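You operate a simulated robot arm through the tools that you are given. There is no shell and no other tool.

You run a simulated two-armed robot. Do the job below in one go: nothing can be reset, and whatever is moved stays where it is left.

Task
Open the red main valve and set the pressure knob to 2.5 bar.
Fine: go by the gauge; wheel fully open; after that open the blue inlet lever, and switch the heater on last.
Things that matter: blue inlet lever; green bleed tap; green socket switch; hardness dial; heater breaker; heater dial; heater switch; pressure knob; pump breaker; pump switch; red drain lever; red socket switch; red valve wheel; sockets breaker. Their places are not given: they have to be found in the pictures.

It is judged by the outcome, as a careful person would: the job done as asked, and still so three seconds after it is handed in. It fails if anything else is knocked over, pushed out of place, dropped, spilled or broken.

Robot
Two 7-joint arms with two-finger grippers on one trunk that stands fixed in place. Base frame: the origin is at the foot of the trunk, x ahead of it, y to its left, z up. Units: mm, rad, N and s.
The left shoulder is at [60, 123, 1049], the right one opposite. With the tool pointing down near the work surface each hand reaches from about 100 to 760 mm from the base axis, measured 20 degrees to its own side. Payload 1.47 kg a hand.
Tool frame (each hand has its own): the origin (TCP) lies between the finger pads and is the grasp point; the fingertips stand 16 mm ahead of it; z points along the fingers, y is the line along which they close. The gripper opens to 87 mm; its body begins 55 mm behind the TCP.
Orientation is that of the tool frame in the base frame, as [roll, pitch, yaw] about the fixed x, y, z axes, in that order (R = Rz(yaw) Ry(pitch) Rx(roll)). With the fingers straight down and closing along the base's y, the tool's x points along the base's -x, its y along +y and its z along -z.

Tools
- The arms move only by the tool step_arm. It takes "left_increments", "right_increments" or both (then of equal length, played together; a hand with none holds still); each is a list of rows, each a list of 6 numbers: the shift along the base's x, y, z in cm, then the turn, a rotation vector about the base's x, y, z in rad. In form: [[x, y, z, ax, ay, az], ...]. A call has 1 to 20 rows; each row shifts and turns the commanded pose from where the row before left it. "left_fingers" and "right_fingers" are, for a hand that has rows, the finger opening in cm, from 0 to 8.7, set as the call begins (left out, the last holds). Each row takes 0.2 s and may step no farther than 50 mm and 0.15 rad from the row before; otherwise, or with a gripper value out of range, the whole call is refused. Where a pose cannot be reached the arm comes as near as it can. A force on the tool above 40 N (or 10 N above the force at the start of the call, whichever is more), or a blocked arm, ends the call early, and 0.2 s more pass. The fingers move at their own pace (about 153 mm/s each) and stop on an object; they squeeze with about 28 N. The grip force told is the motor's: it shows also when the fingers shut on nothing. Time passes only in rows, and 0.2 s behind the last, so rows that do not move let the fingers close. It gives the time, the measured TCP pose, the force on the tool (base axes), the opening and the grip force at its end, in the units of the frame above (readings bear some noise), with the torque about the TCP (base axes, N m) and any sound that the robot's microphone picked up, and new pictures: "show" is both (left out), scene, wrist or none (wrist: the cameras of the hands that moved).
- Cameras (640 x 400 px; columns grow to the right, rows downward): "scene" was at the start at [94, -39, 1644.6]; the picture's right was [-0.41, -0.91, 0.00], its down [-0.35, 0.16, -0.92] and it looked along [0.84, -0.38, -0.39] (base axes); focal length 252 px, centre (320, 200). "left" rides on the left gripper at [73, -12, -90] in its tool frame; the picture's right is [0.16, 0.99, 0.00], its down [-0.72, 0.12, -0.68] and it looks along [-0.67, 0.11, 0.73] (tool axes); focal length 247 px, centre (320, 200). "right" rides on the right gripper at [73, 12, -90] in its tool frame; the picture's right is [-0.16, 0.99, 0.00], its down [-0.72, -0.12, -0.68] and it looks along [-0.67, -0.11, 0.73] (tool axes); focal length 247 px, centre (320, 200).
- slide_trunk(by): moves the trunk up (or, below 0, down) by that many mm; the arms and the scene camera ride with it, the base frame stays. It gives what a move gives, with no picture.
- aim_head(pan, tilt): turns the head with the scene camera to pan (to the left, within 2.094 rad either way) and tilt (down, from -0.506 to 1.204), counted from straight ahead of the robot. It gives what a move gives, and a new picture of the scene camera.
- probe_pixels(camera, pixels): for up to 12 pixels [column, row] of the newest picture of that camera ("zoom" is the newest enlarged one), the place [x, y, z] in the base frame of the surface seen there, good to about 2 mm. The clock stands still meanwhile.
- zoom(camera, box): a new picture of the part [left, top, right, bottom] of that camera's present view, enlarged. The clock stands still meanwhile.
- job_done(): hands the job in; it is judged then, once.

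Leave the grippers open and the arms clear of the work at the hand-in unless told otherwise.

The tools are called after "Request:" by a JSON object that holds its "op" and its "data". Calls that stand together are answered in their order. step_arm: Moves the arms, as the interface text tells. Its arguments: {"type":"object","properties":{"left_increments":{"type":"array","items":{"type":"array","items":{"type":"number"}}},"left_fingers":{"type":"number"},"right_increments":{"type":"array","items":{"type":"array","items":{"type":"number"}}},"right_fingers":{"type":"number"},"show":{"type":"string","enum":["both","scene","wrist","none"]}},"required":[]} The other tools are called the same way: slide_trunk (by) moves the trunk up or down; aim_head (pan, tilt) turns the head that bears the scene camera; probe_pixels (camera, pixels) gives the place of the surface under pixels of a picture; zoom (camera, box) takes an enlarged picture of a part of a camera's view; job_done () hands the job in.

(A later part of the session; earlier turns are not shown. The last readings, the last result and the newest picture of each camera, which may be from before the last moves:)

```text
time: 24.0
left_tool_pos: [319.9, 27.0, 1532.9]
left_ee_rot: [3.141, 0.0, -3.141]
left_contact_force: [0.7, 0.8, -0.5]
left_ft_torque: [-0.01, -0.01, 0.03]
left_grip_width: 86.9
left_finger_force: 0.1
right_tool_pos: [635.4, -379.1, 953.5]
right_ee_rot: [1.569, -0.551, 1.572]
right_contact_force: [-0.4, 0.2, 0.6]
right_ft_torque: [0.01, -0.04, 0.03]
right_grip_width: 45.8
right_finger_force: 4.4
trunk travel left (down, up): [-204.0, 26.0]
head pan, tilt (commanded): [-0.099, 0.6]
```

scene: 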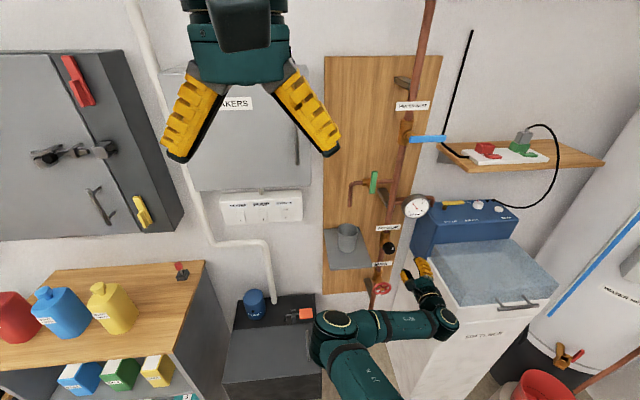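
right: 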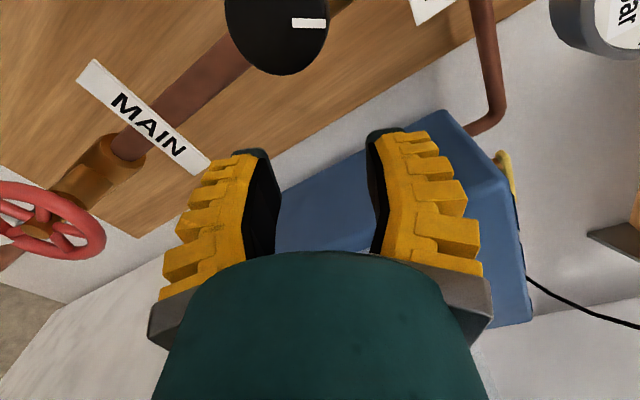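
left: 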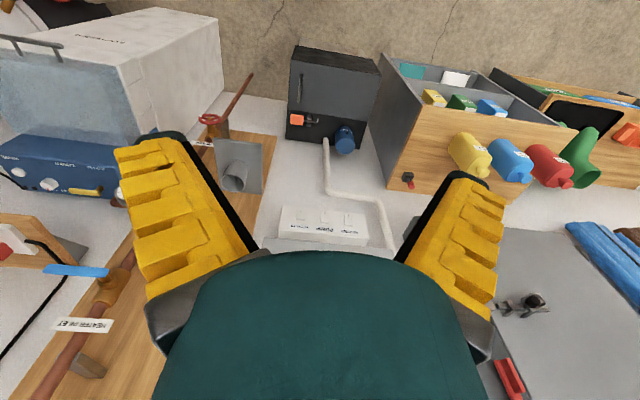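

The command follows the achieved pose, good. I retreat to x≈565, y≈-321 and unwind the roll clockwise step by step, opening the fingers.

Request:
{"op": "step_arm", "data": {"right_increments": [[-2.5, 1.0, 0, 0.1, 0, 0], [-2.5, 1.0, 0, 0.1, 0, 0], [-2, 1.0, 0, 0.1, 0, 0], [0, 1.0, 0, 0.1, 0, 0], [0, 1.0, 0, 0.1, 0, 0], [0, 1.0, 0, 0.1, 0, 0]], "right_fingers": 8.7, "show": "scene"}}

```text
time: 25.4
left_tool_pos: [320.1, 26.4, 1531.0]
left_ee_rot: [-3.141, 0.0, -3.141]
left_contact_force: [0.9, -0.4, 0.0]
left_ft_torque: [0.0, -0.01, 0.0]
left_grip_width: 86.8
left_finger_force: 0.0
right_tool_pos: [565.1, -319.1, 949.9]
right_ee_rot: [1.57, -1.152, 1.572]
right_contact_force: [0.5, 0.0, 0.6]
right_ft_torque: [0.02, 0.02, 0.01]
right_grip_width: 87.1
right_finger_force: 0.0
trunk travel left (down, up): [-204.0, 26.0]
head pan, tilt (commanded): [-0.099, 0.6]
```

scene: 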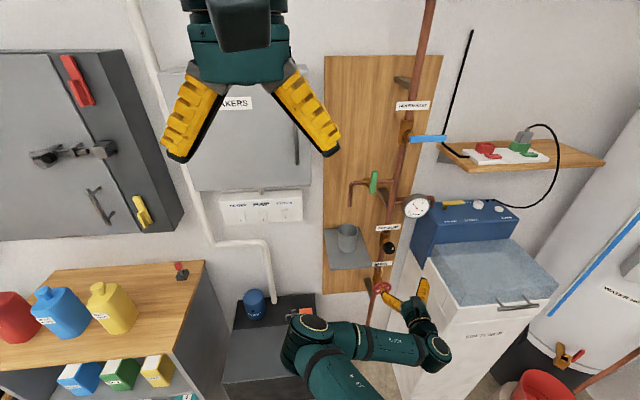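

Good. I continue unwinding in place (clockwise), 14 rows.

Request:
{"op": "step_arm", "data": {"right_increments": [[0, 0, 0, 0.14, 0, 0], [0, 0, 0, 0.14, 0, 0], [0, 0, 0, 0.14, 0, 0], [0, 0, 0, 0.14, 0, 0], [0, 0, 0, 0.14, 0, 0], [0, 0, 0, 0.14, 0, 0], [0, 0, 0, 0.14, 0, 0], [0, 0, 0, 0.14, 0, 0], [0, 0, 0, 0.14, 0, 0], [0, 0, 0, 0.14, 0, 0], [0, 0, 0, 0.14, 0, 0], [0, 0, 0, 0.14, 0, 0], [0, 0, 0, 0.14, 0, 0], [0, 0, 0, 0.14, 0, 0]], "show": "scene"}}

```text
time: 28.4
left_tool_pos: [320.6, 26.3, 1532.0]
left_ee_rot: [3.141, -0.001, -3.141]
left_contact_force: [0.1, -0.8, 1.1]
left_ft_torque: [0.03, -0.04, 0.01]
left_grip_width: 87.1
left_finger_force: 0.1
right_tool_pos: [565.3, -317.6, 951.3]
right_ee_rot: [-1.571, -0.03, -1.572]
right_contact_force: [0.8, -1.0, -0.6]
right_ft_torque: [-0.01, 0.01, -0.04]
right_grip_width: 86.7
right_finger_force: 0.0
trunk travel left (down, up): [-204.0, 26.0]
head pan, tilt (commanded): [-0.099, 0.6]
```

scene: 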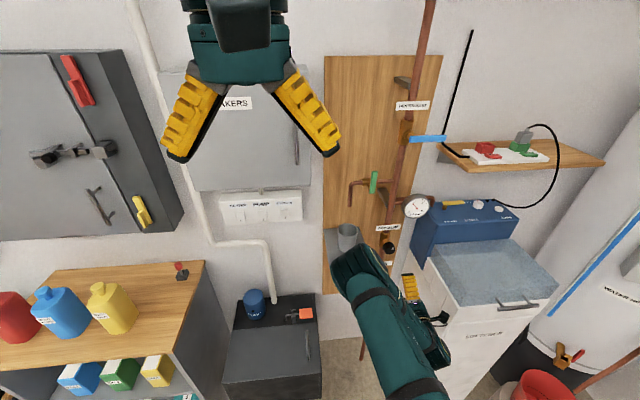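

Half unwound. I check the elbow's place before continuing.

Request:
{"op": "probe_pixels", "data": {"camera": "scene", "pixels": [[355, 265], [370, 290], [395, 330], [430, 345], [345, 250], [408, 285]]}}

```text
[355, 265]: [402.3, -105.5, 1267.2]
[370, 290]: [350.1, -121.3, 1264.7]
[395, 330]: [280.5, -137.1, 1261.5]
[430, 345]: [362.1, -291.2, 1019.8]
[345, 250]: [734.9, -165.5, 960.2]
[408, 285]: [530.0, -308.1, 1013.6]
```

The elbow is at x≈400, z≈1267, clear of everything. I continue unwinding.

Request:
{"op": "step_arm", "data": {"right_increments": [[0, 0, 0, 0.14, 0, 0], [0, 0, 0, 0.14, 0, 0], [0, 0, 0, 0.14, 0, 0], [0, 0, 0, 0.14, 0, 0], [0, 0, 0, 0.14, 0, 0], [0, 0, 0, 0.14, 0, 0], [0, 0, 0, 0.14, 0, 0], [0, 0, 0, 0.14, 0, 0], [0, 0, 0, 0.14, 0, 0], [0, 0, 0, 0.14, 0, 0], [0, 0, 0, 0.14, 0, 0], [0, 0, 0, 0.14, 0, 0]], "show": "scene"}}

```text
time: 31.0
left_tool_pos: [321.3, 26.5, 1531.4]
left_ee_rot: [-3.14, 0.0, 3.14]
left_contact_force: [0.2, 0.0, 0.1]
left_ft_torque: [0.03, 0.0, 0.01]
left_grip_width: 86.8
left_finger_force: 0.1
right_tool_pos: [565.3, -318.2, 950.2]
right_ee_rot: [1.569, 1.493, 1.569]
right_contact_force: [-0.3, -0.4, 0.1]
right_ft_torque: [-0.02, 0.0, 0.06]
right_grip_width: 87.2
right_finger_force: 0.1
trunk travel left (down, up): [-204.0, 26.0]
head pan, tilt (commanded): [-0.099, 0.6]
```

scene: 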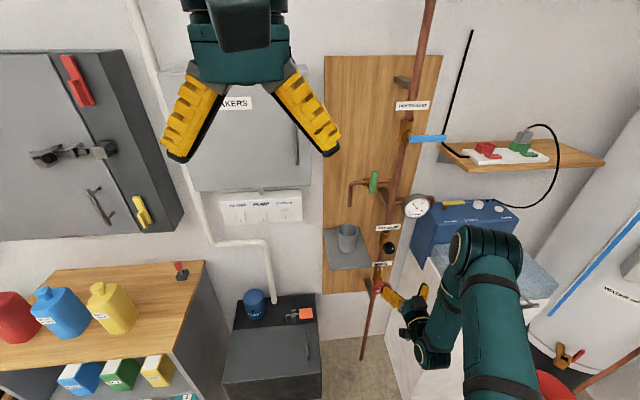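

Unwound to near the reference roll (φ≈0.08). Now I lower to z≈759 while rolling clockwise to φ≈0.5, then look at the wheel.

Request:
{"op": "step_arm", "data": {"right_increments": [[0, -0.1, -2.73, 0.06, 0, 0], [0, 0, -2.73, 0.06, 0, 0], [0, 0, -2.73, 0.06, 0, 0], [0, 0, -2.73, 0.06, 0, 0], [0, 0, -2.73, 0.06, 0, 0], [0, 0, -2.73, 0.06, 0, 0], [0, 0, -2.73, 0.06, 0, 0], [2.0, 0, 0, 0, 0, 0], [2.0, 0, 0, 0, 0, 0]], "show": "both"}}

Request:
{"op": "zoom", "data": {"camera": "right", "box": [230, 20, 410, 160]}}

```text
time: 33.0
left_tool_pos: [321.3, 26.1, 1531.2]
left_ee_rot: [3.14, -0.001, -3.141]
left_contact_force: [0.4, -0.1, 0.1]
left_ft_torque: [0.02, 0.02, 0.0]
left_grip_width: 86.8
left_finger_force: 0.1
right_tool_pos: [605.8, -321.9, 760.0]
right_ee_rot: [1.571, 1.073, 1.572]
right_contact_force: [0.3, 0.8, -0.6]
right_ft_torque: [-0.01, 0.05, -0.02]
right_grip_width: 87.0
right_finger_force: 0.1
trunk travel left (down, up): [-204.0, 26.0]
head pan, tilt (commanded): [-0.099, 0.6]
```

scene: 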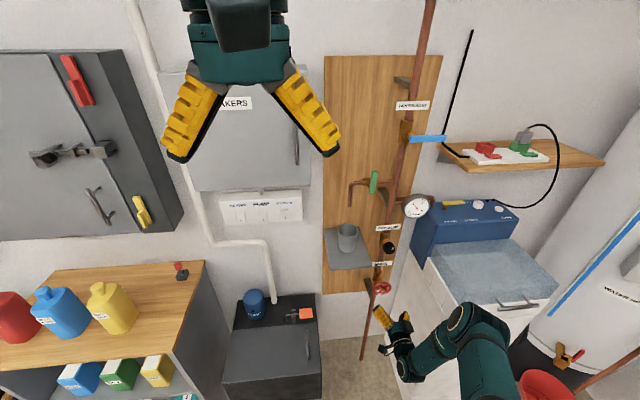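
right: 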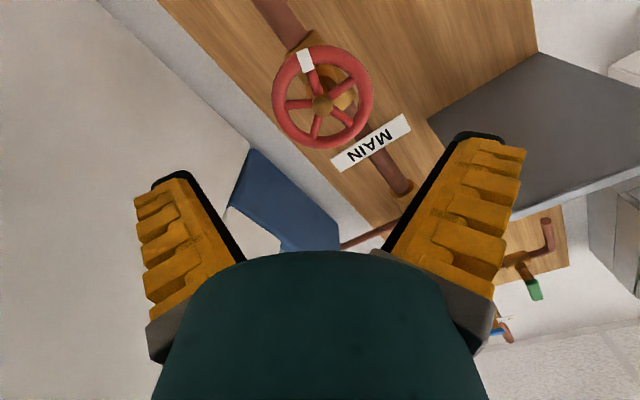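

```text
2.86 times, centred on (320, 90) of right
```

zoom: 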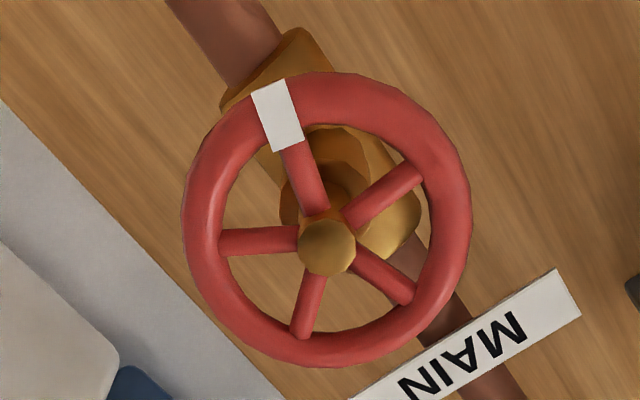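

The mark is up in the image, well away from where the fingers close. I centre (+2 mm in y) and approach to x≈660.

Request:
{"op": "step_arm", "data": {"right_increments": [[2.0, 0.2, -0.05, 0, 0, 0], [2.0, 0, 0, 0, 0, 0], [1.4, 0, 0, 0, 0, 0], [0, 0, 0, 0, 0, 0]], "show": "wrist"}}

Request:
{"op": "probe_pixels", "data": {"camera": "right", "pixels": [[325, 146], [266, 150], [382, 150], [325, 86], [322, 190], [284, 105], [366, 105], [286, 180], [365, 180]]}}

```text
time: 34.0
left_tool_pos: [319.7, 25.8, 1532.2]
left_ee_rot: [3.141, -0.001, -3.141]
left_contact_force: [-0.4, -0.4, 0.1]
left_ft_torque: [-0.03, -0.02, 0.01]
left_grip_width: 86.9
left_finger_force: 0.0
right_tool_pos: [660.0, -317.1, 759.8]
right_ee_rot: [1.571, 1.073, 1.572]
right_contact_force: [0.0, 0.1, 0.1]
right_ft_torque: [0.0, -0.02, 0.01]
right_grip_width: 87.0
right_finger_force: 0.1
trunk travel left (down, up): [-204.0, 26.0]
head pan, tilt (commanded): [-0.099, 0.6]
```

right: 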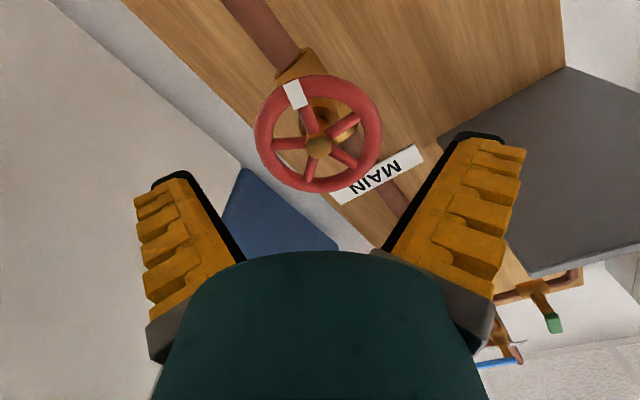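

```text
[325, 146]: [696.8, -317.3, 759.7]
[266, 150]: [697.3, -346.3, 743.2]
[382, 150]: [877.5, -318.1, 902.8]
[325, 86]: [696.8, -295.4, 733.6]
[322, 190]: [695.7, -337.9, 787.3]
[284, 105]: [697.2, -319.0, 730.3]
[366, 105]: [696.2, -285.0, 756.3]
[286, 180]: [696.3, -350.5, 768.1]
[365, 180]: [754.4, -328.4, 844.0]
```

I shift 1.5 mm to −y and advance around the rim, then close.

Request:
{"op": "step_arm", "data": {"right_increments": [[1.0, -0.15, -0.05, 0, 0, 0], [1.0, 0, 0, 0, 0, 0], [1.0, 0, 0, 0, 0, 0], [1.0, 0, 0, 0, 0, 0], [0.4, 0, 0, 0, 0, 0], [0, 0, 0, 0, 0, 0]], "right_fingers": 8.7, "show": "wrist"}}

Request:
{"op": "step_arm", "data": {"right_increments": [[0, 0, 0, 0, 0, 0], [0, 0, 0, 0, 0, 0], [0, 0, 0, 0, 0, 0]], "right_fingers": 4.0, "show": "wrist"}}

```text
time: 35.4
left_tool_pos: [320.9, 25.6, 1531.5]
left_ee_rot: [3.141, -0.002, 3.141]
left_contact_force: [-0.1, -0.4, -0.2]
left_ft_torque: [0.02, 0.0, -0.04]
left_grip_width: 87.0
left_finger_force: 0.1
right_tool_pos: [702.9, -318.4, 759.3]
right_ee_rot: [1.569, 1.072, 1.57]
right_contact_force: [-0.2, -0.6, 0.2]
right_ft_torque: [0.01, 0.01, 0.0]
right_grip_width: 87.0
right_finger_force: 0.1
trunk travel left (down, up): [-204.0, 26.0]
head pan, tilt (commanded): [-0.099, 0.6]
```

right: 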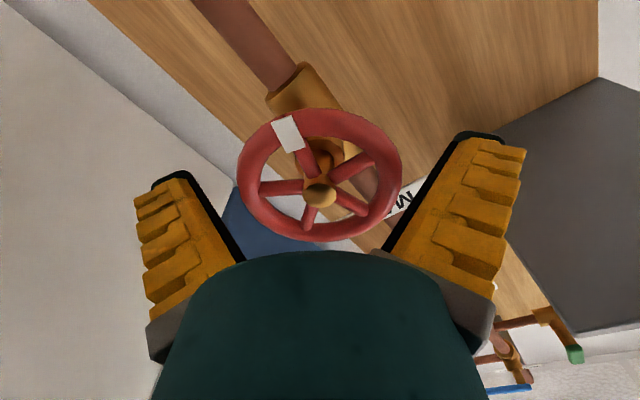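

```text
time: 36.2
left_tool_pos: [321.8, 25.8, 1532.2]
left_ee_rot: [3.141, 0.0, -3.141]
left_contact_force: [-1.0, 0.0, 0.0]
left_ft_torque: [0.0, -0.05, 0.0]
left_grip_width: 87.1
left_finger_force: 0.1
right_tool_pos: [703.3, -318.1, 758.5]
right_ee_rot: [1.569, 1.074, 1.572]
right_contact_force: [4.3, -2.4, -1.4]
right_ft_torque: [-0.02, -0.03, 0.02]
right_grip_width: 72.4
right_finger_force: 30.1
trunk travel left (down, up): [-204.0, 26.0]
head pan, tilt (commanded): [-0.099, 0.6]
```

right: 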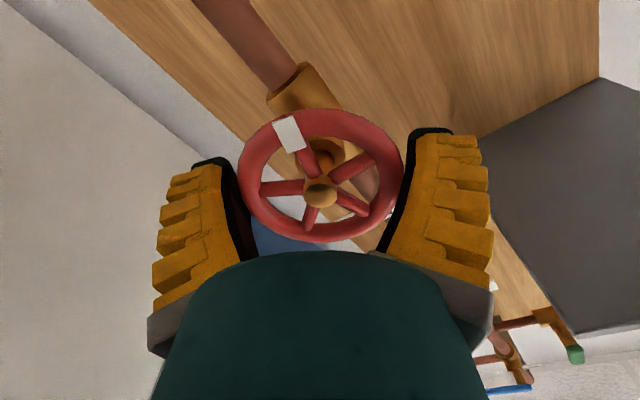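

Gripped (72.4 mm, 30 N). I turn counter-clockwise another 1.2 rad.

Request:
{"op": "step_arm", "data": {"right_increments": [[0, 0, 0, -0.1, 0, 0], [0, 0, 0, -0.1, 0, 0], [0, 0, 0, -0.1, 0, 0], [0, 0, 0, -0.1, 0, 0], [0, 0, 0, -0.1, 0, 0], [0, 0, 0, -0.1, 0, 0], [0, 0, 0, -0.1, 0, 0], [0, 0, 0, -0.1, 0, 0], [0, 0, 0, -0.1, 0, 0], [0, 0, 0, -0.1, 0, 0], [0, 0, 0, -0.1, 0, 0], [0, 0, 0, -0.1, 0, 0]], "show": "wrist"}}

```text
time: 38.8
left_tool_pos: [320.2, 25.8, 1532.8]
left_ee_rot: [3.141, -0.001, -3.141]
left_contact_force: [0.0, 0.5, 0.4]
left_ft_torque: [0.0, -0.01, 0.0]
left_grip_width: 87.0
left_finger_force: 0.0
right_tool_pos: [702.7, -320.8, 759.0]
right_ee_rot: [-1.568, 0.867, -1.574]
right_contact_force: [4.3, -11.9, 6.5]
right_ft_torque: [0.04, 0.28, 0.04]
right_grip_width: 72.5
right_finger_force: 30.1
trunk travel left (down, up): [-204.0, 26.0]
head pan, tilt (commanded): [-0.099, 0.6]
```

right: 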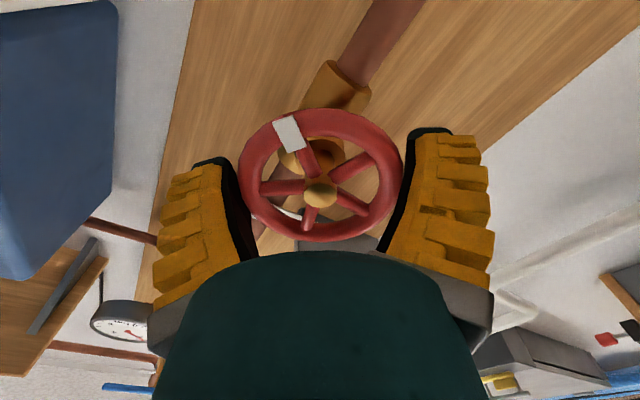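

Still turning freely (≈6.1 rad total). I continue 1.2 rad, watching for the torque of a stop.

Request:
{"op": "step_arm", "data": {"right_increments": [[0, 0, 0, -0.1, 0, 0], [0, 0, 0, -0.1, 0, 0], [0, 0, 0, -0.1, 0, 0], [0, 0, 0, -0.1, 0, 0], [0, 0, 0, -0.1, 0, 0], [0, 0, 0, -0.1, 0, 0], [0, 0, 0, -0.1, 0, 0], [0, 0, 0, -0.1, 0, 0], [0, 0, 0, -0.1, 0, 0], [0, 0, 0, -0.1, 0, 0], [0, 0, 0, -0.1, 0, 0], [0, 0, 0, -0.1, 0, 0]], "show": "both"}}

```text
time: 41.4
left_tool_pos: [319.4, 26.6, 1531.9]
left_ee_rot: [-3.141, 0.002, -3.141]
left_contact_force: [-0.4, -0.7, 1.1]
left_ft_torque: [-0.01, -0.02, 0.0]
left_grip_width: 87.1
left_finger_force: 0.1
right_tool_pos: [703.4, -318.7, 759.6]
right_ee_rot: [-1.571, -0.334, -1.568]
right_contact_force: [-6.8, -3.5, 11.4]
right_ft_torque: [0.34, 0.0, -0.03]
right_grip_width: 72.7
right_finger_force: 30.1
trunk travel left (down, up): [-204.0, 26.0]
head pan, tilt (commanded): [-0.099, 0.6]
```

scene: 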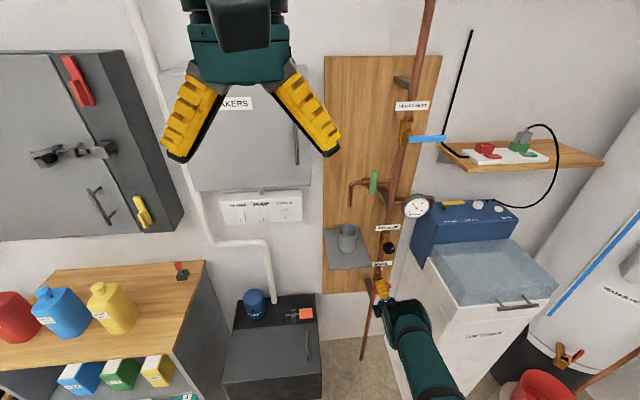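
right: 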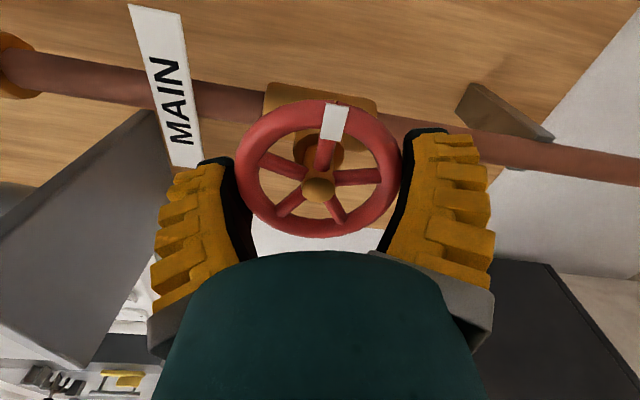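

The torque rose to 0.34 N·m and the mark shifted in the wrist view from (289,133) to (335,120): the wheel reached its stop and the pads slipped. I confirm with another 0.3 rad.

Request:
{"op": "step_arm", "data": {"right_increments": [[0, 0, 0, -0.1, 0, 0], [0, 0, 0, -0.1, 0, 0], [0, 0, 0, -0.1, 0, 0], [0, 0, 0, 0, 0, 0]], "show": "wrist"}}

```text
time: 42.4
left_tool_pos: [319.5, 26.4, 1532.7]
left_ee_rot: [-3.141, 0.0, 3.14]
left_contact_force: [-0.3, -0.5, -0.5]
left_ft_torque: [0.0, -0.03, 0.0]
left_grip_width: 86.7
left_finger_force: 0.1
right_tool_pos: [702.1, -318.6, 758.8]
right_ee_rot: [-1.572, -0.634, -1.568]
right_contact_force: [-8.4, 3.0, 4.5]
right_ft_torque: [0.36, 0.03, 0.03]
right_grip_width: 73.4
right_finger_force: 29.6
trunk travel left (down, up): [-204.0, 26.0]
head pan, tilt (commanded): [-0.099, 0.6]
```

right: 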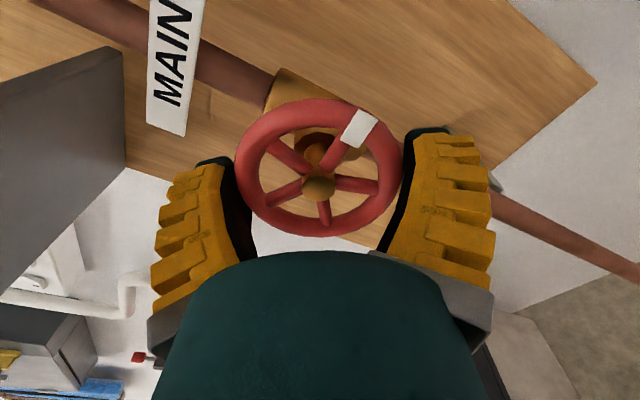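

Confirmed: the hand turned but the wheel did not, so it is at its fully open stop. I open the fingers and back straight out, then unwind the roll.

Request:
{"op": "step_arm", "data": {"right_increments": [[0, 0, 0, 0, 0, 0], [0, 0, 0, 0, 0, 0], [-2.0, 0, 0, 0, 0, 0], [-2.0, 0, 0, 0, 0, 0], [-2.0, 0, 0, 0, 0, 0], [-2.0, 0, 0, 0, 0, 0], [-2.0, 0, 0, 0, 0, 0]], "right_fingers": 8.7, "show": "both"}}

Request:
{"op": "zoom", "data": {"camera": "scene", "box": [350, 180, 450, 300]}}

```text
time: 44.0
left_tool_pos: [319.9, 26.3, 1532.1]
left_ee_rot: [-3.14, 0.001, 3.14]
left_contact_force: [-0.1, -0.2, -0.8]
left_ft_torque: [-0.02, 0.01, 0.01]
left_grip_width: 87.0
left_finger_force: 0.0
right_tool_pos: [603.4, -318.1, 760.2]
right_ee_rot: [-1.571, -0.632, -1.572]
right_contact_force: [0.7, 0.3, 0.3]
right_ft_torque: [0.01, -0.03, 0.01]
right_grip_width: 86.9
right_finger_force: 0.0
trunk travel left (down, up): [-204.0, 26.0]
head pan, tilt (commanded): [-0.099, 0.6]
```

scene: 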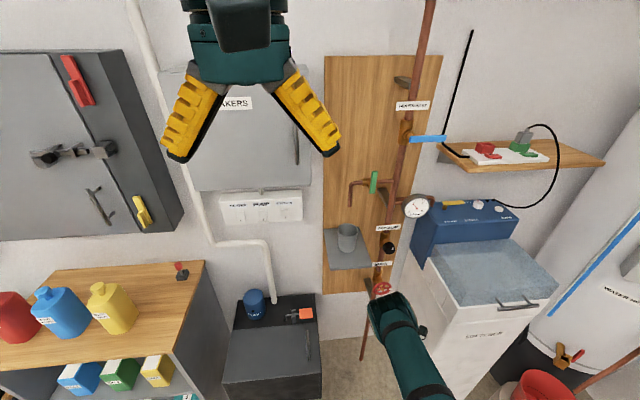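
right: 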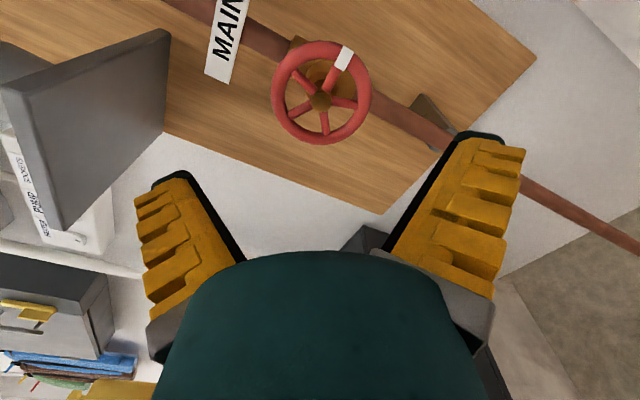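

```text
3.33 times, centred on (400, 240) of scene
```

zoom: 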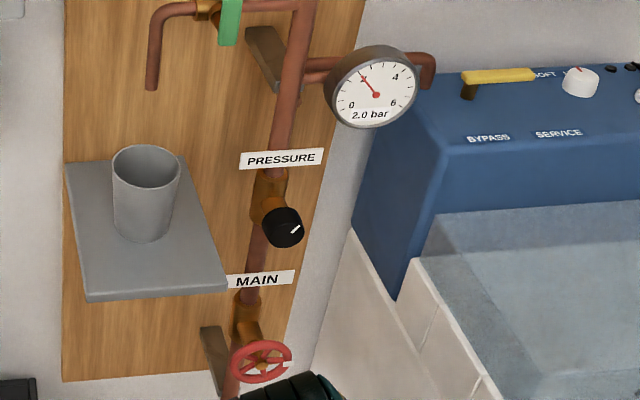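

Gauge reads 2.0 bar; the knob must be raised to 2.5. I record the wheel mark's present place as a check.

Request:
{"op": "probe_pixels", "data": {"camera": "right", "pixels": [[345, 57], [348, 50], [340, 65], [320, 100]]}}

Request:
{"op": "zoom", "data": {"camera": "scene", "box": [365, 225, 405, 255]}}

Request:
{"op": "probe_pixels", "data": {"camera": "zoom", "pixels": [[320, 200], [400, 200], [380, 230], [440, 190], [440, 240], [360, 300], [330, 260], [480, 230], [410, 330]]}}

```text
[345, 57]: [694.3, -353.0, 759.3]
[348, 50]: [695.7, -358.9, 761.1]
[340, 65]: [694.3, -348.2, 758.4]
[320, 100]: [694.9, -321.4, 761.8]
```

```text
13.33 times, centred on (385, 240) of scene
```

zoom: 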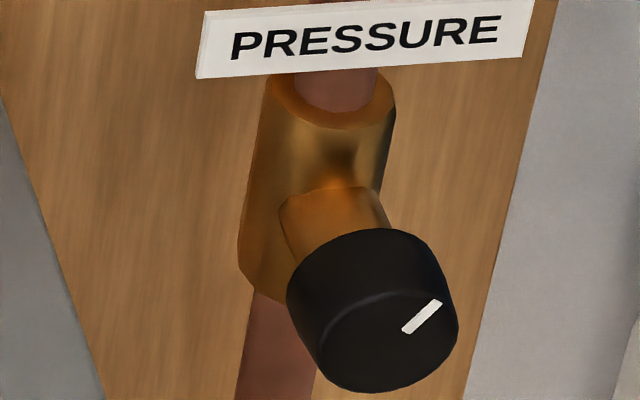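

```text
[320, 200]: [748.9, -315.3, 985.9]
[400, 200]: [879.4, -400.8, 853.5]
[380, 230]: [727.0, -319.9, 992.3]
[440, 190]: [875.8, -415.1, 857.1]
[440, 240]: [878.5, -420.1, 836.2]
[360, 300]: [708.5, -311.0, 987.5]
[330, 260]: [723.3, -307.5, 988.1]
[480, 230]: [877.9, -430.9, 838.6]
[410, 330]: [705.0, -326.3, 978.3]
```

The wheel mark is back at the same place: exactly one full turn to the stop. Now I unwind the roll while rising to the knob's height (z≈977), staying at x≈585.

Request:
{"op": "step_arm", "data": {"right_increments": [[-1.8, 0, 0, 0.14, 0, 0], [0, 0, 1.3, 0.14, 0, 0], [0, 0, 1.3, 0.14, 0, 0], [0, 0, 1.3, 0.14, 0, 0], [0, 0, 1.3, 0.14, 0, 0], [0, 0, 1.3, 0.14, 0, 0], [0, 0, 1.3, 0.14, 0, 0], [0, 0, 1.3, 0.14, 0, 0], [0, 0, 1.3, 0.14, 0, 0], [0, 0, 1.3, 0.14, 0, 0], [0, 0, 1.3, 0.14, 0, 0], [0, 0, 1.3, 0.14, 0, 0], [0, 0, 1.3, 0.14, 0, 0], [0, 0, 1.3, 0.14, 0, 0], [0, 0, 1.3, 0.14, 0, 0], [0, 0, 1.3, 0.14, 0, 0], [0, 0, 1.3, 0.14, 0, 0], [0, 0, 0.9, 0.14, 0, 0]], "right_fingers": 6.0, "show": "both"}}

```text
time: 47.8
left_tool_pos: [319.3, 26.5, 1531.5]
left_ee_rot: [-3.141, 0.001, -3.141]
left_contact_force: [-0.8, -0.2, -0.5]
left_ft_torque: [0.01, 0.02, 0.0]
left_grip_width: 86.8
left_finger_force: 0.0
right_tool_pos: [585.5, -318.8, 975.4]
right_ee_rot: [1.571, 1.252, 1.574]
right_contact_force: [0.1, 0.5, -0.6]
right_ft_torque: [-0.03, 0.01, 0.04]
right_grip_width: 64.6
right_finger_force: 3.6
trunk travel left (down, up): [-204.0, 26.0]
head pan, tilt (commanded): [-0.099, 0.6]
```

scene: 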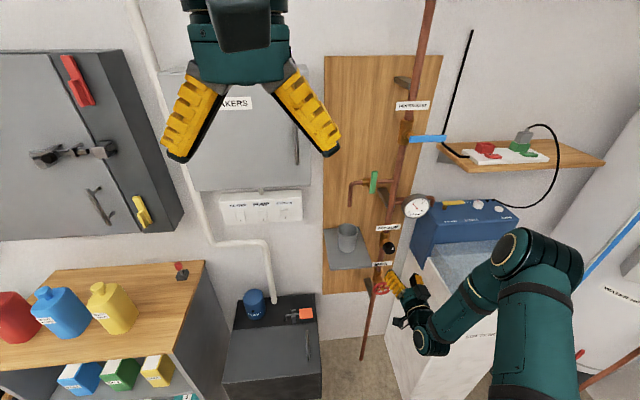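
right: 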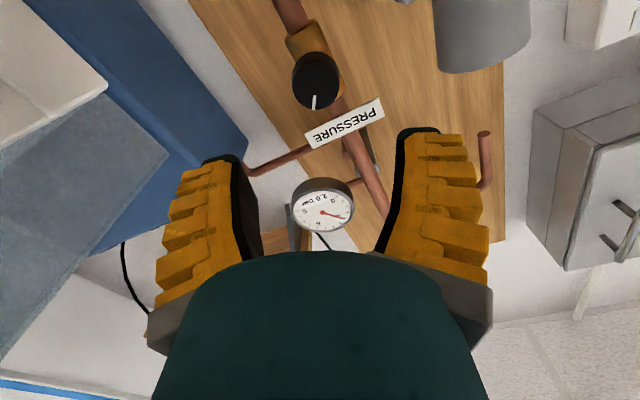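

Knob and gauge are both visible in the wrist camera: knob at (316,80), gauge reads 2.0. I zoom and probe the knob.

Request:
{"op": "zoom", "data": {"camera": "right", "box": [280, 40, 360, 120]}}

Request:
{"op": "probe_pixels", "data": {"camera": "right", "pixels": [[316, 82], [296, 82], [336, 80], [316, 62], [318, 102], [302, 68], [330, 66], [304, 98], [332, 96], [314, 100]]}}

```text
5.00 times, centred on (320, 80) of right
```

zoom: 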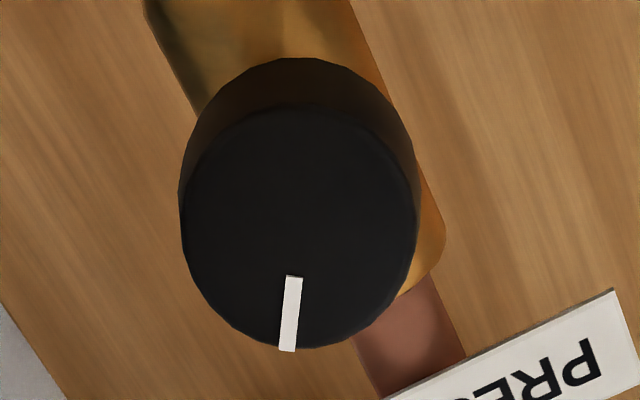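

```text
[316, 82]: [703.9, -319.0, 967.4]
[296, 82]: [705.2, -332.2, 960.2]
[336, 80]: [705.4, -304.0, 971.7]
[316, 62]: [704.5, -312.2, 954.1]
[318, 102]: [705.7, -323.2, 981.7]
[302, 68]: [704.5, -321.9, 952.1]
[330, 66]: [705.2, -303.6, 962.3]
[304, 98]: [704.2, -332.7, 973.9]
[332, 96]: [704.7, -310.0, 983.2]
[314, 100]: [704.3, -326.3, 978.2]
```

Knob centre ≈ (y −319, z 970), face at x≈704.5, diameter ≈36 mm. I line up and approach to x≈665 with the fingers partly open.

Request:
{"op": "step_arm", "data": {"right_increments": [[2.0, 0, -0.5, 0, 0, 0], [2.0, 0, 0, 0, 0, 0], [2.0, 0, 0, 0, 0, 0], [2.0, 0, 0, 0, 0, 0], [0, 0, 0, 0, 0, 0]], "right_fingers": 5.6, "show": "both"}}

Request:
{"op": "zoom", "data": {"camera": "right", "box": [220, 80, 420, 260]}}

```text
time: 49.0
left_tool_pos: [320.6, 27.3, 1531.7]
left_ee_rot: [-3.141, 0.001, -3.142]
left_contact_force: [0.4, 0.5, -0.7]
left_ft_torque: [0.02, 0.01, 0.0]
left_grip_width: 86.9
left_finger_force: 0.0
right_tool_pos: [665.3, -318.9, 972.0]
right_ee_rot: [1.571, 1.254, 1.57]
right_contact_force: [0.3, 1.2, 0.4]
right_ft_torque: [0.02, -0.03, -0.02]
right_grip_width: 61.0
right_finger_force: 3.9
trunk travel left (down, up): [-204.0, 26.0]
head pan, tilt (commanded): [-0.099, 0.6]
```

scene: 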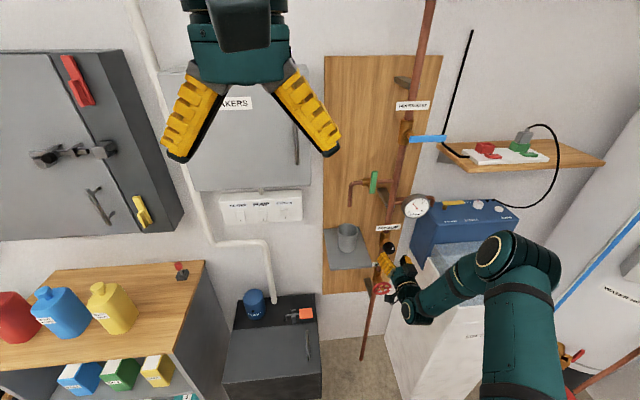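
right: 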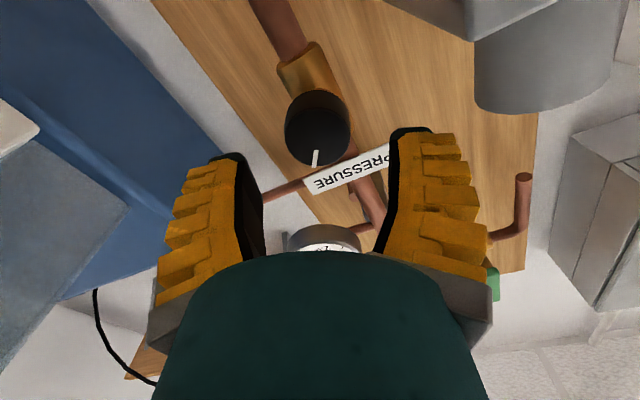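

```text
2.22 times, centred on (320, 170) of right
```

zoom: 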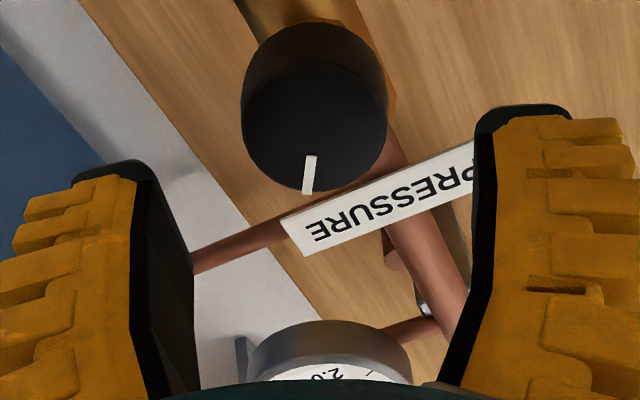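

I probe the knob's face again for a last centring check.

Request:
{"op": "probe_pixels", "data": {"camera": "zoom", "pixels": [[315, 130], [252, 130], [380, 125], [315, 75], [312, 180], [270, 90], [360, 90], [275, 170], [355, 168]]}}

```text
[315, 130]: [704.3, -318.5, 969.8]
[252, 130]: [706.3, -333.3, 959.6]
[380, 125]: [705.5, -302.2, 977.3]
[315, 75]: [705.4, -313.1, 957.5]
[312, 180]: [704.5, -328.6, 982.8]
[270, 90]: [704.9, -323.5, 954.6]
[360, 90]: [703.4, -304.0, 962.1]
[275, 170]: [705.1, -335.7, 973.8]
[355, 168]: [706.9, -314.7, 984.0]
```

Centre ≈ (−318.5, 970). I lower 2 mm and advance to x≈708 so the pads straddle the knob.

Request:
{"op": "step_arm", "data": {"right_increments": [[1.0, 0.05, -0.2, 0, 0, 0], [1.0, 0, 0, 0, 0, 0], [1.0, 0, 0, 0, 0, 0], [0.8, 0, 0, 0, 0, 0], [0.5, 0, 0, 0, 0, 0], [0, 0, 0, 0, 0, 0]], "show": "both"}}

Request:
{"op": "zoom", "data": {"camera": "scene", "box": [350, 180, 450, 300]}}

```text
time: 50.4
left_tool_pos: [319.7, 26.6, 1533.4]
left_ee_rot: [-3.141, -0.001, 3.141]
left_contact_force: [0.3, -0.1, 0.5]
left_ft_torque: [0.0, 0.03, 0.01]
left_grip_width: 87.1
left_finger_force: 0.1
right_tool_pos: [707.5, -318.3, 968.9]
right_ee_rot: [1.573, 1.256, 1.572]
right_contact_force: [-1.0, 0.0, -0.4]
right_ft_torque: [0.01, -0.02, 0.01]
right_grip_width: 61.0
right_finger_force: 3.4
trunk travel left (down, up): [-204.0, 26.0]
head pan, tilt (commanded): [-0.099, 0.6]
```

scene: 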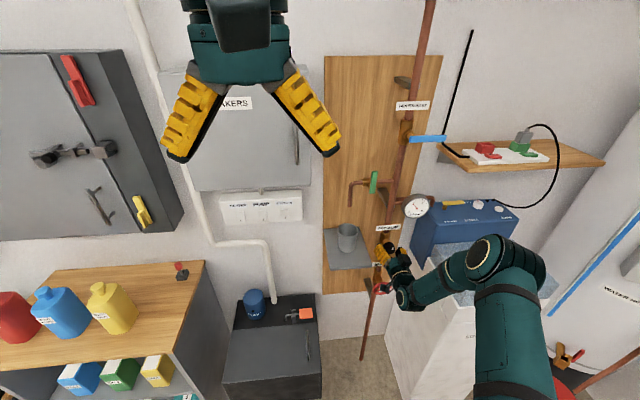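
right: 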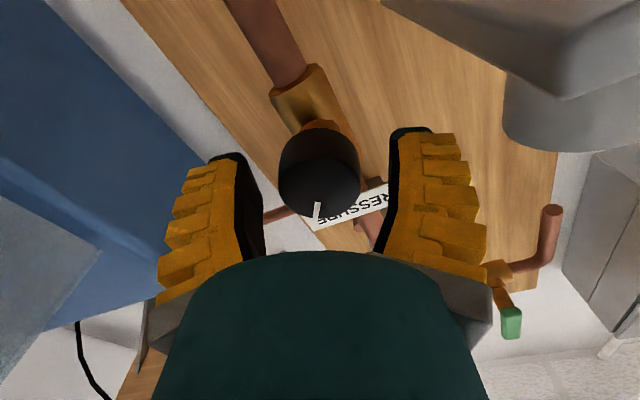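

```text
3.33 times, centred on (400, 240) of scene
```

zoom: 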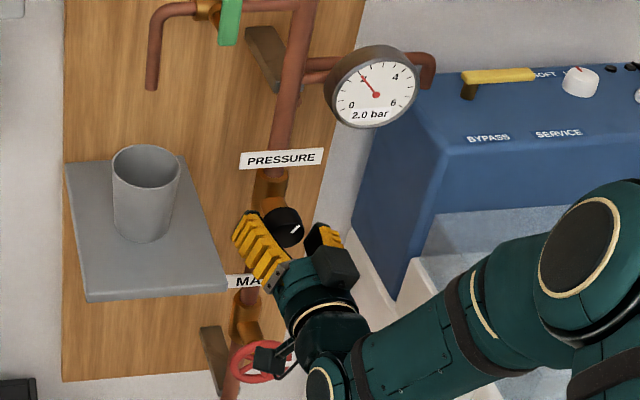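

The knob is between the pads and no contact. I close the fingers on it.

Request:
{"op": "step_arm", "data": {"right_increments": [[0, 0, 0, 0, 0, 0], [0, 0, 0, 0, 0, 0], [0, 0, 0, 0, 0, 0]], "right_fingers": 2.2, "show": "wrist"}}

Request:
{"op": "zoom", "data": {"camera": "scene", "box": [390, 185, 440, 225]}}

```text
time: 51.2
left_tool_pos: [319.4, 25.9, 1532.6]
left_ee_rot: [3.141, 0.004, -3.141]
left_contact_force: [0.4, -0.2, -0.1]
left_ft_torque: [0.01, 0.02, 0.01]
left_grip_width: 86.9
left_finger_force: 0.0
right_tool_pos: [706.5, -318.9, 969.1]
right_ee_rot: [1.567, 1.256, 1.565]
right_contact_force: [-8.1, -3.3, 4.4]
right_ft_torque: [0.02, -0.13, -0.04]
right_grip_width: 30.8
right_finger_force: 29.5
trunk travel left (down, up): [-204.0, 26.0]
head pan, tilt (commanded): [-0.099, 0.6]
```

right: 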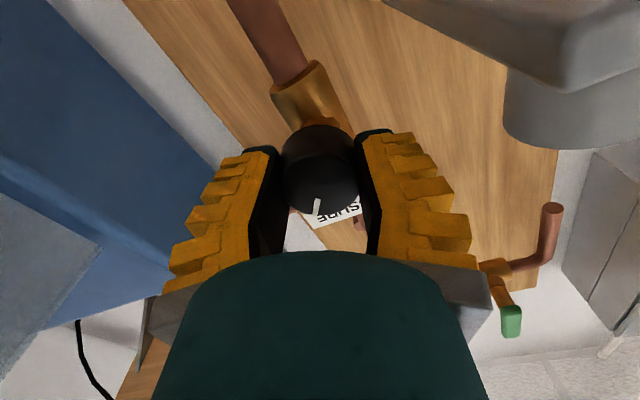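

```text
10.00 times, centred on (415, 205) of scene
```

zoom: 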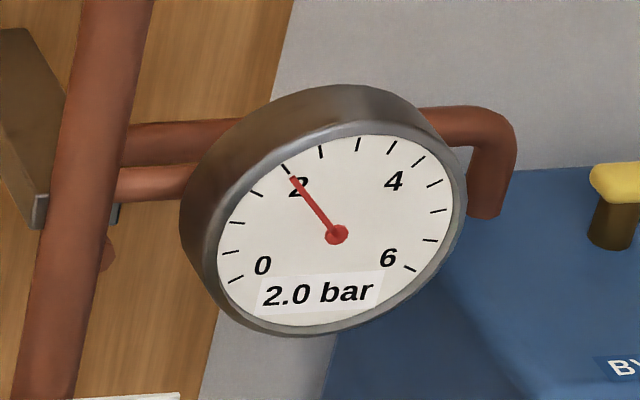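

The knob is gripped (30.8 mm, 29.5 N). The gauge is clearly legible at 2.0 bar. I turn a small step clockwise (+x, 0.2 rad) and re-read.

Request:
{"op": "step_arm", "data": {"right_increments": [[0, 0, 0, 0.05, 0, 0], [0, 0, 0, 0.05, 0, 0], [0, 0, 0, 0.05, 0, 0], [0, 0, 0, 0.05, 0, 0], [0, 0, 0, 0, 0, 0]], "show": "both"}}

Request:
{"op": "zoom", "data": {"camera": "scene", "box": [390, 185, 440, 225]}}

```text
time: 52.4
left_tool_pos: [319.7, 26.5, 1532.9]
left_ee_rot: [3.141, 0.003, 3.141]
left_contact_force: [-0.1, 0.1, -0.1]
left_ft_torque: [-0.02, -0.02, 0.02]
left_grip_width: 87.0
left_finger_force: 0.0
right_tool_pos: [707.7, -318.3, 969.0]
right_ee_rot: [1.57, 1.055, 1.567]
right_contact_force: [-8.4, -1.3, 3.2]
right_ft_torque: [-0.02, -0.14, -0.09]
right_grip_width: 30.5
right_finger_force: 30.4
trunk travel left (down, up): [-204.0, 26.0]
head pan, tilt (commanded): [-0.099, 0.6]
```

scene: 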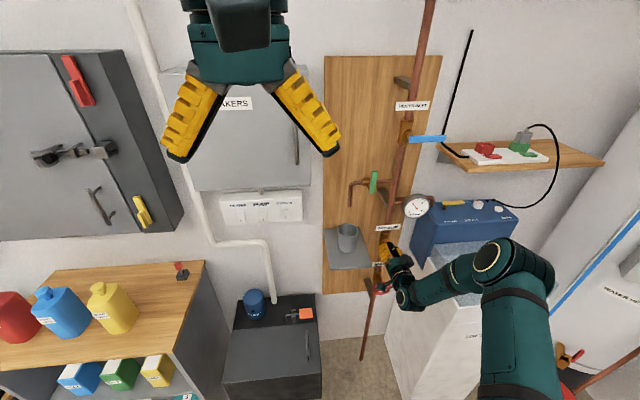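
right: 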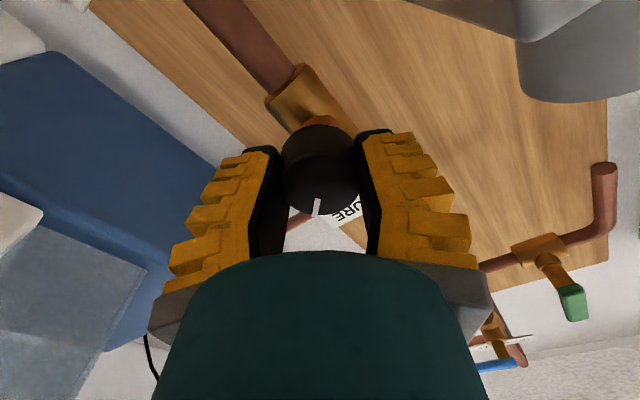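

```text
10.00 times, centred on (415, 205) of scene
```

zoom: 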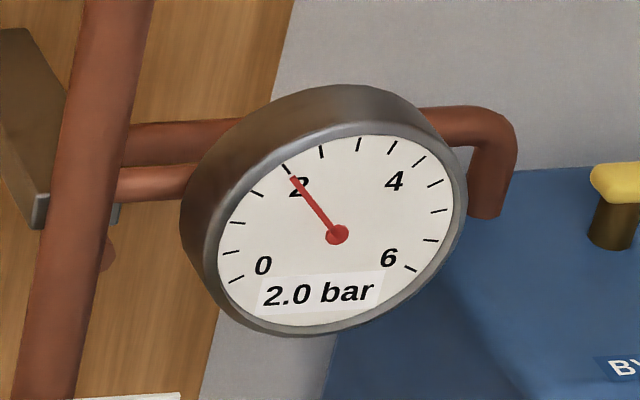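

The knob turned with the hand (mark fixed in wrist view), but the gauge still reads 2.0, maybe lag or backlash. I wait briefly and re-read.

Request:
{"op": "step_arm", "data": {"right_increments": [[0, 0, 0, 0, 0, 0], [0, 0, 0, 0, 0, 0], [0, 0, 0, 0, 0, 0], [0, 0, 0, 0, 0, 0], [0, 0, 0, 0, 0, 0]], "show": "scene"}}

Request:
{"op": "zoom", "data": {"camera": "scene", "box": [390, 185, 440, 225]}}

Request:
{"op": "zoom", "data": {"camera": "scene", "box": [365, 220, 415, 260]}}

```text
time: 53.6
left_tool_pos: [319.7, 26.0, 1531.7]
left_ee_rot: [-3.141, 0.0, -3.141]
left_contact_force: [-0.4, -0.4, 0.3]
left_ft_torque: [0.0, -0.01, 0.0]
left_grip_width: 87.0
left_finger_force: 0.0
right_tool_pos: [707.5, -319.4, 970.0]
right_ee_rot: [1.57, 1.054, 1.57]
right_contact_force: [-7.8, -1.4, 3.7]
right_ft_torque: [-0.02, -0.08, -0.12]
right_grip_width: 30.6
right_finger_force: 29.3
trunk travel left (down, up): [-204.0, 26.0]
head pan, tilt (commanded): [-0.099, 0.6]
```

scene: 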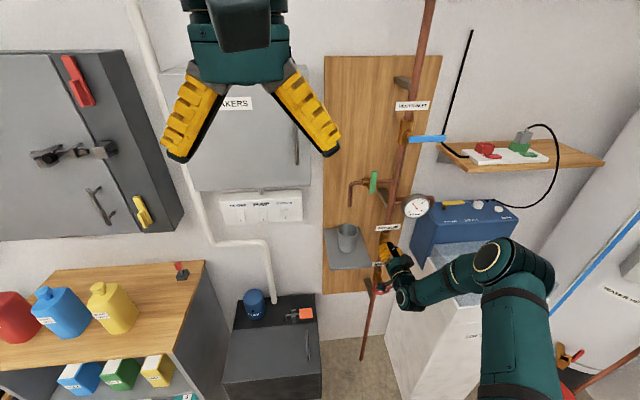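

```text
10.00 times, centred on (415, 205) of scene
```

zoom: 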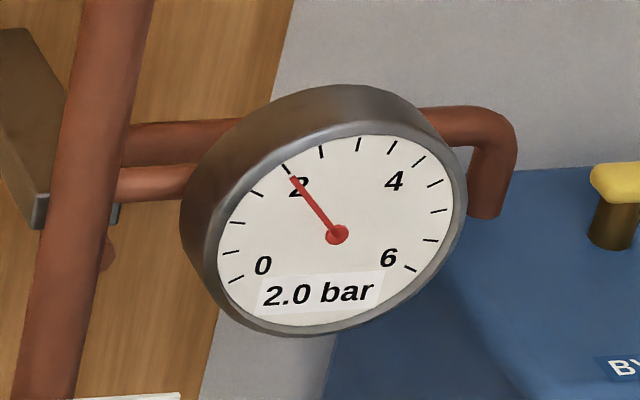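

```text
10.00 times, centred on (390, 240) of scene
```

zoom: 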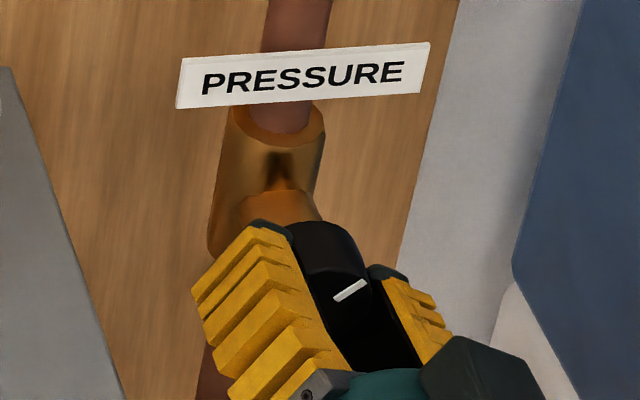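

The knob mark has turned but the gauge remains 2.0 — likely play in the knob. I turn 0.2 rad more clockwise.

Request:
{"op": "step_arm", "data": {"right_increments": [[0, 0, 0, 0.05, 0, 0], [0, 0, 0, 0.05, 0, 0], [0, 0, 0, 0.05, 0, 0], [0, 0, 0, 0.05, 0, 0], [0, 0, 0, 0, 0, 0], [0, 0, 0, 0, 0, 0]], "show": "scene"}}

Request:
{"op": "zoom", "data": {"camera": "scene", "box": [365, 220, 415, 260]}}

Request:
{"op": "zoom", "data": {"camera": "scene", "box": [390, 185, 440, 225]}}

```text
time: 55.0
left_tool_pos: [319.2, 25.8, 1532.1]
left_ee_rot: [-3.141, 0.001, 3.141]
left_contact_force: [0.6, 0.3, -0.7]
left_ft_torque: [-0.03, 0.02, 0.02]
left_grip_width: 87.0
left_finger_force: 0.0
right_tool_pos: [707.8, -318.5, 969.7]
right_ee_rot: [1.569, 0.853, 1.568]
right_contact_force: [-11.3, -6.7, 4.1]
right_ft_torque: [0.01, -0.07, -0.16]
right_grip_width: 30.6
right_finger_force: 30.2
trunk travel left (down, up): [-204.0, 26.0]
head pan, tilt (commanded): [-0.099, 0.6]
```

scene: 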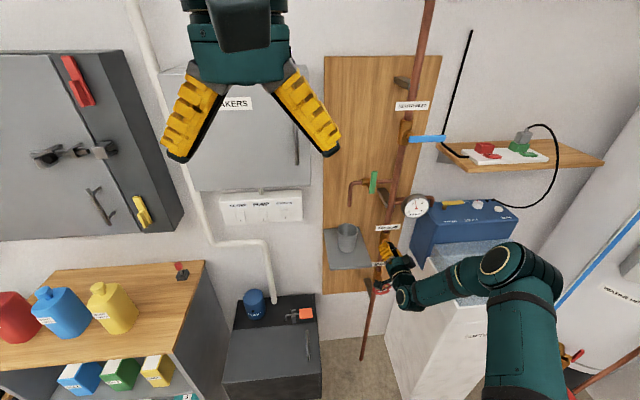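

```text
10.00 times, centred on (390, 240) of scene
```

zoom: 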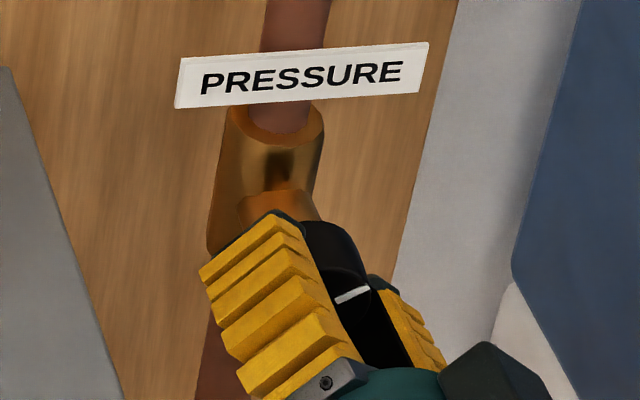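

```text
10.00 times, centred on (415, 205) of scene
```

zoom: 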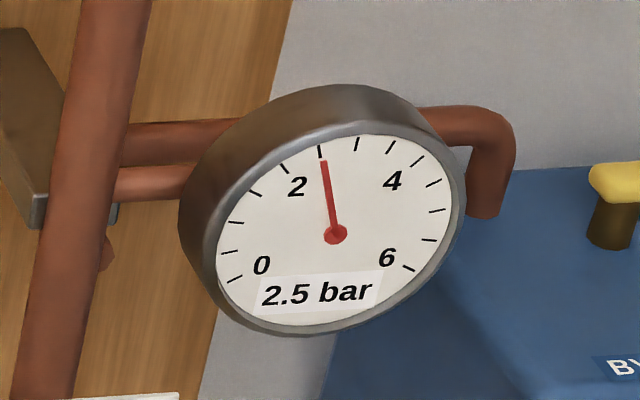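

The gauge now reads 2.5 bar, needle on the 2.5 tick (it moves in half-bar clicks). I release the knob by opening the fingers, without moving, and re-read.

Request:
{"op": "step_arm", "data": {"right_increments": [[0, 0, 0, 0, 0, 0], [0, 0, 0, 0, 0, 0], [0, 0, 0, 0, 0, 0]], "right_fingers": 5.6, "show": "both"}}

Request:
{"op": "zoom", "data": {"camera": "scene", "box": [390, 185, 440, 225]}}

Request:
{"op": "zoom", "data": {"camera": "scene", "box": [365, 220, 415, 260]}}

```text
time: 55.8
left_tool_pos: [320.0, 26.6, 1531.6]
left_ee_rot: [-3.14, 0.0, -3.141]
left_contact_force: [-0.9, -0.1, 0.2]
left_ft_torque: [0.03, -0.02, -0.04]
left_grip_width: 87.0
left_finger_force: 0.1
right_tool_pos: [708.2, -318.7, 967.9]
right_ee_rot: [1.572, 0.855, 1.571]
right_contact_force: [0.4, 0.5, 0.3]
right_ft_torque: [0.01, 0.01, 0.0]
right_grip_width: 60.4
right_finger_force: 3.8
trunk travel left (down, up): [-204.0, 26.0]
head pan, tilt (commanded): [-0.099, 0.6]
```

scene: 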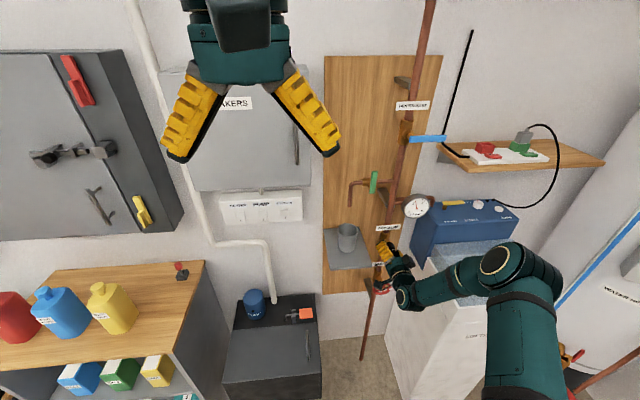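
right: 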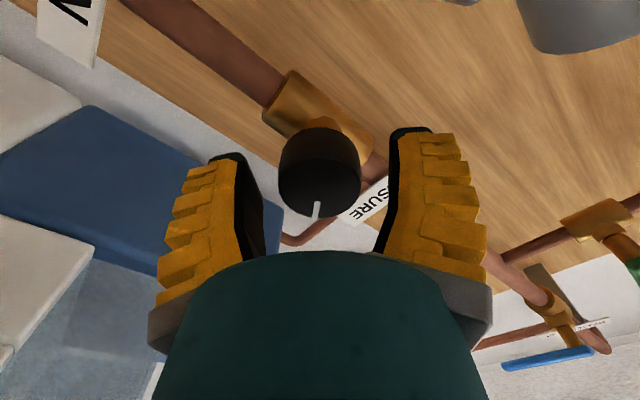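

```text
10.00 times, centred on (415, 205) of scene
```

zoom: 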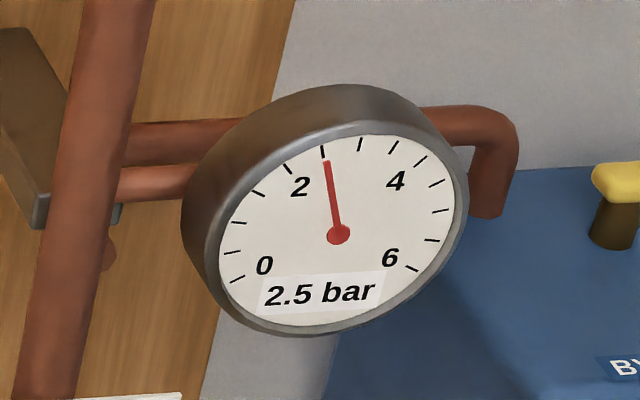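

```text
10.00 times, centred on (390, 240) of scene
```

zoom: 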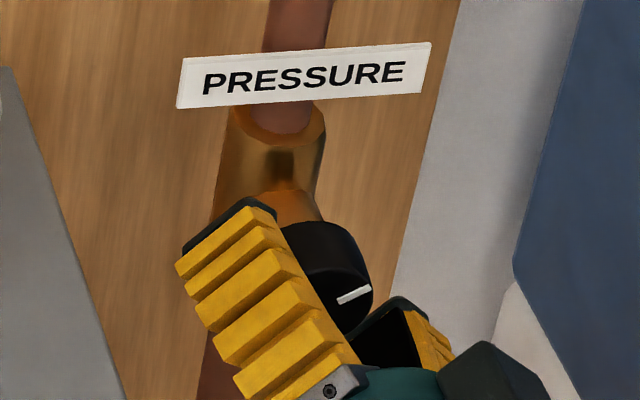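

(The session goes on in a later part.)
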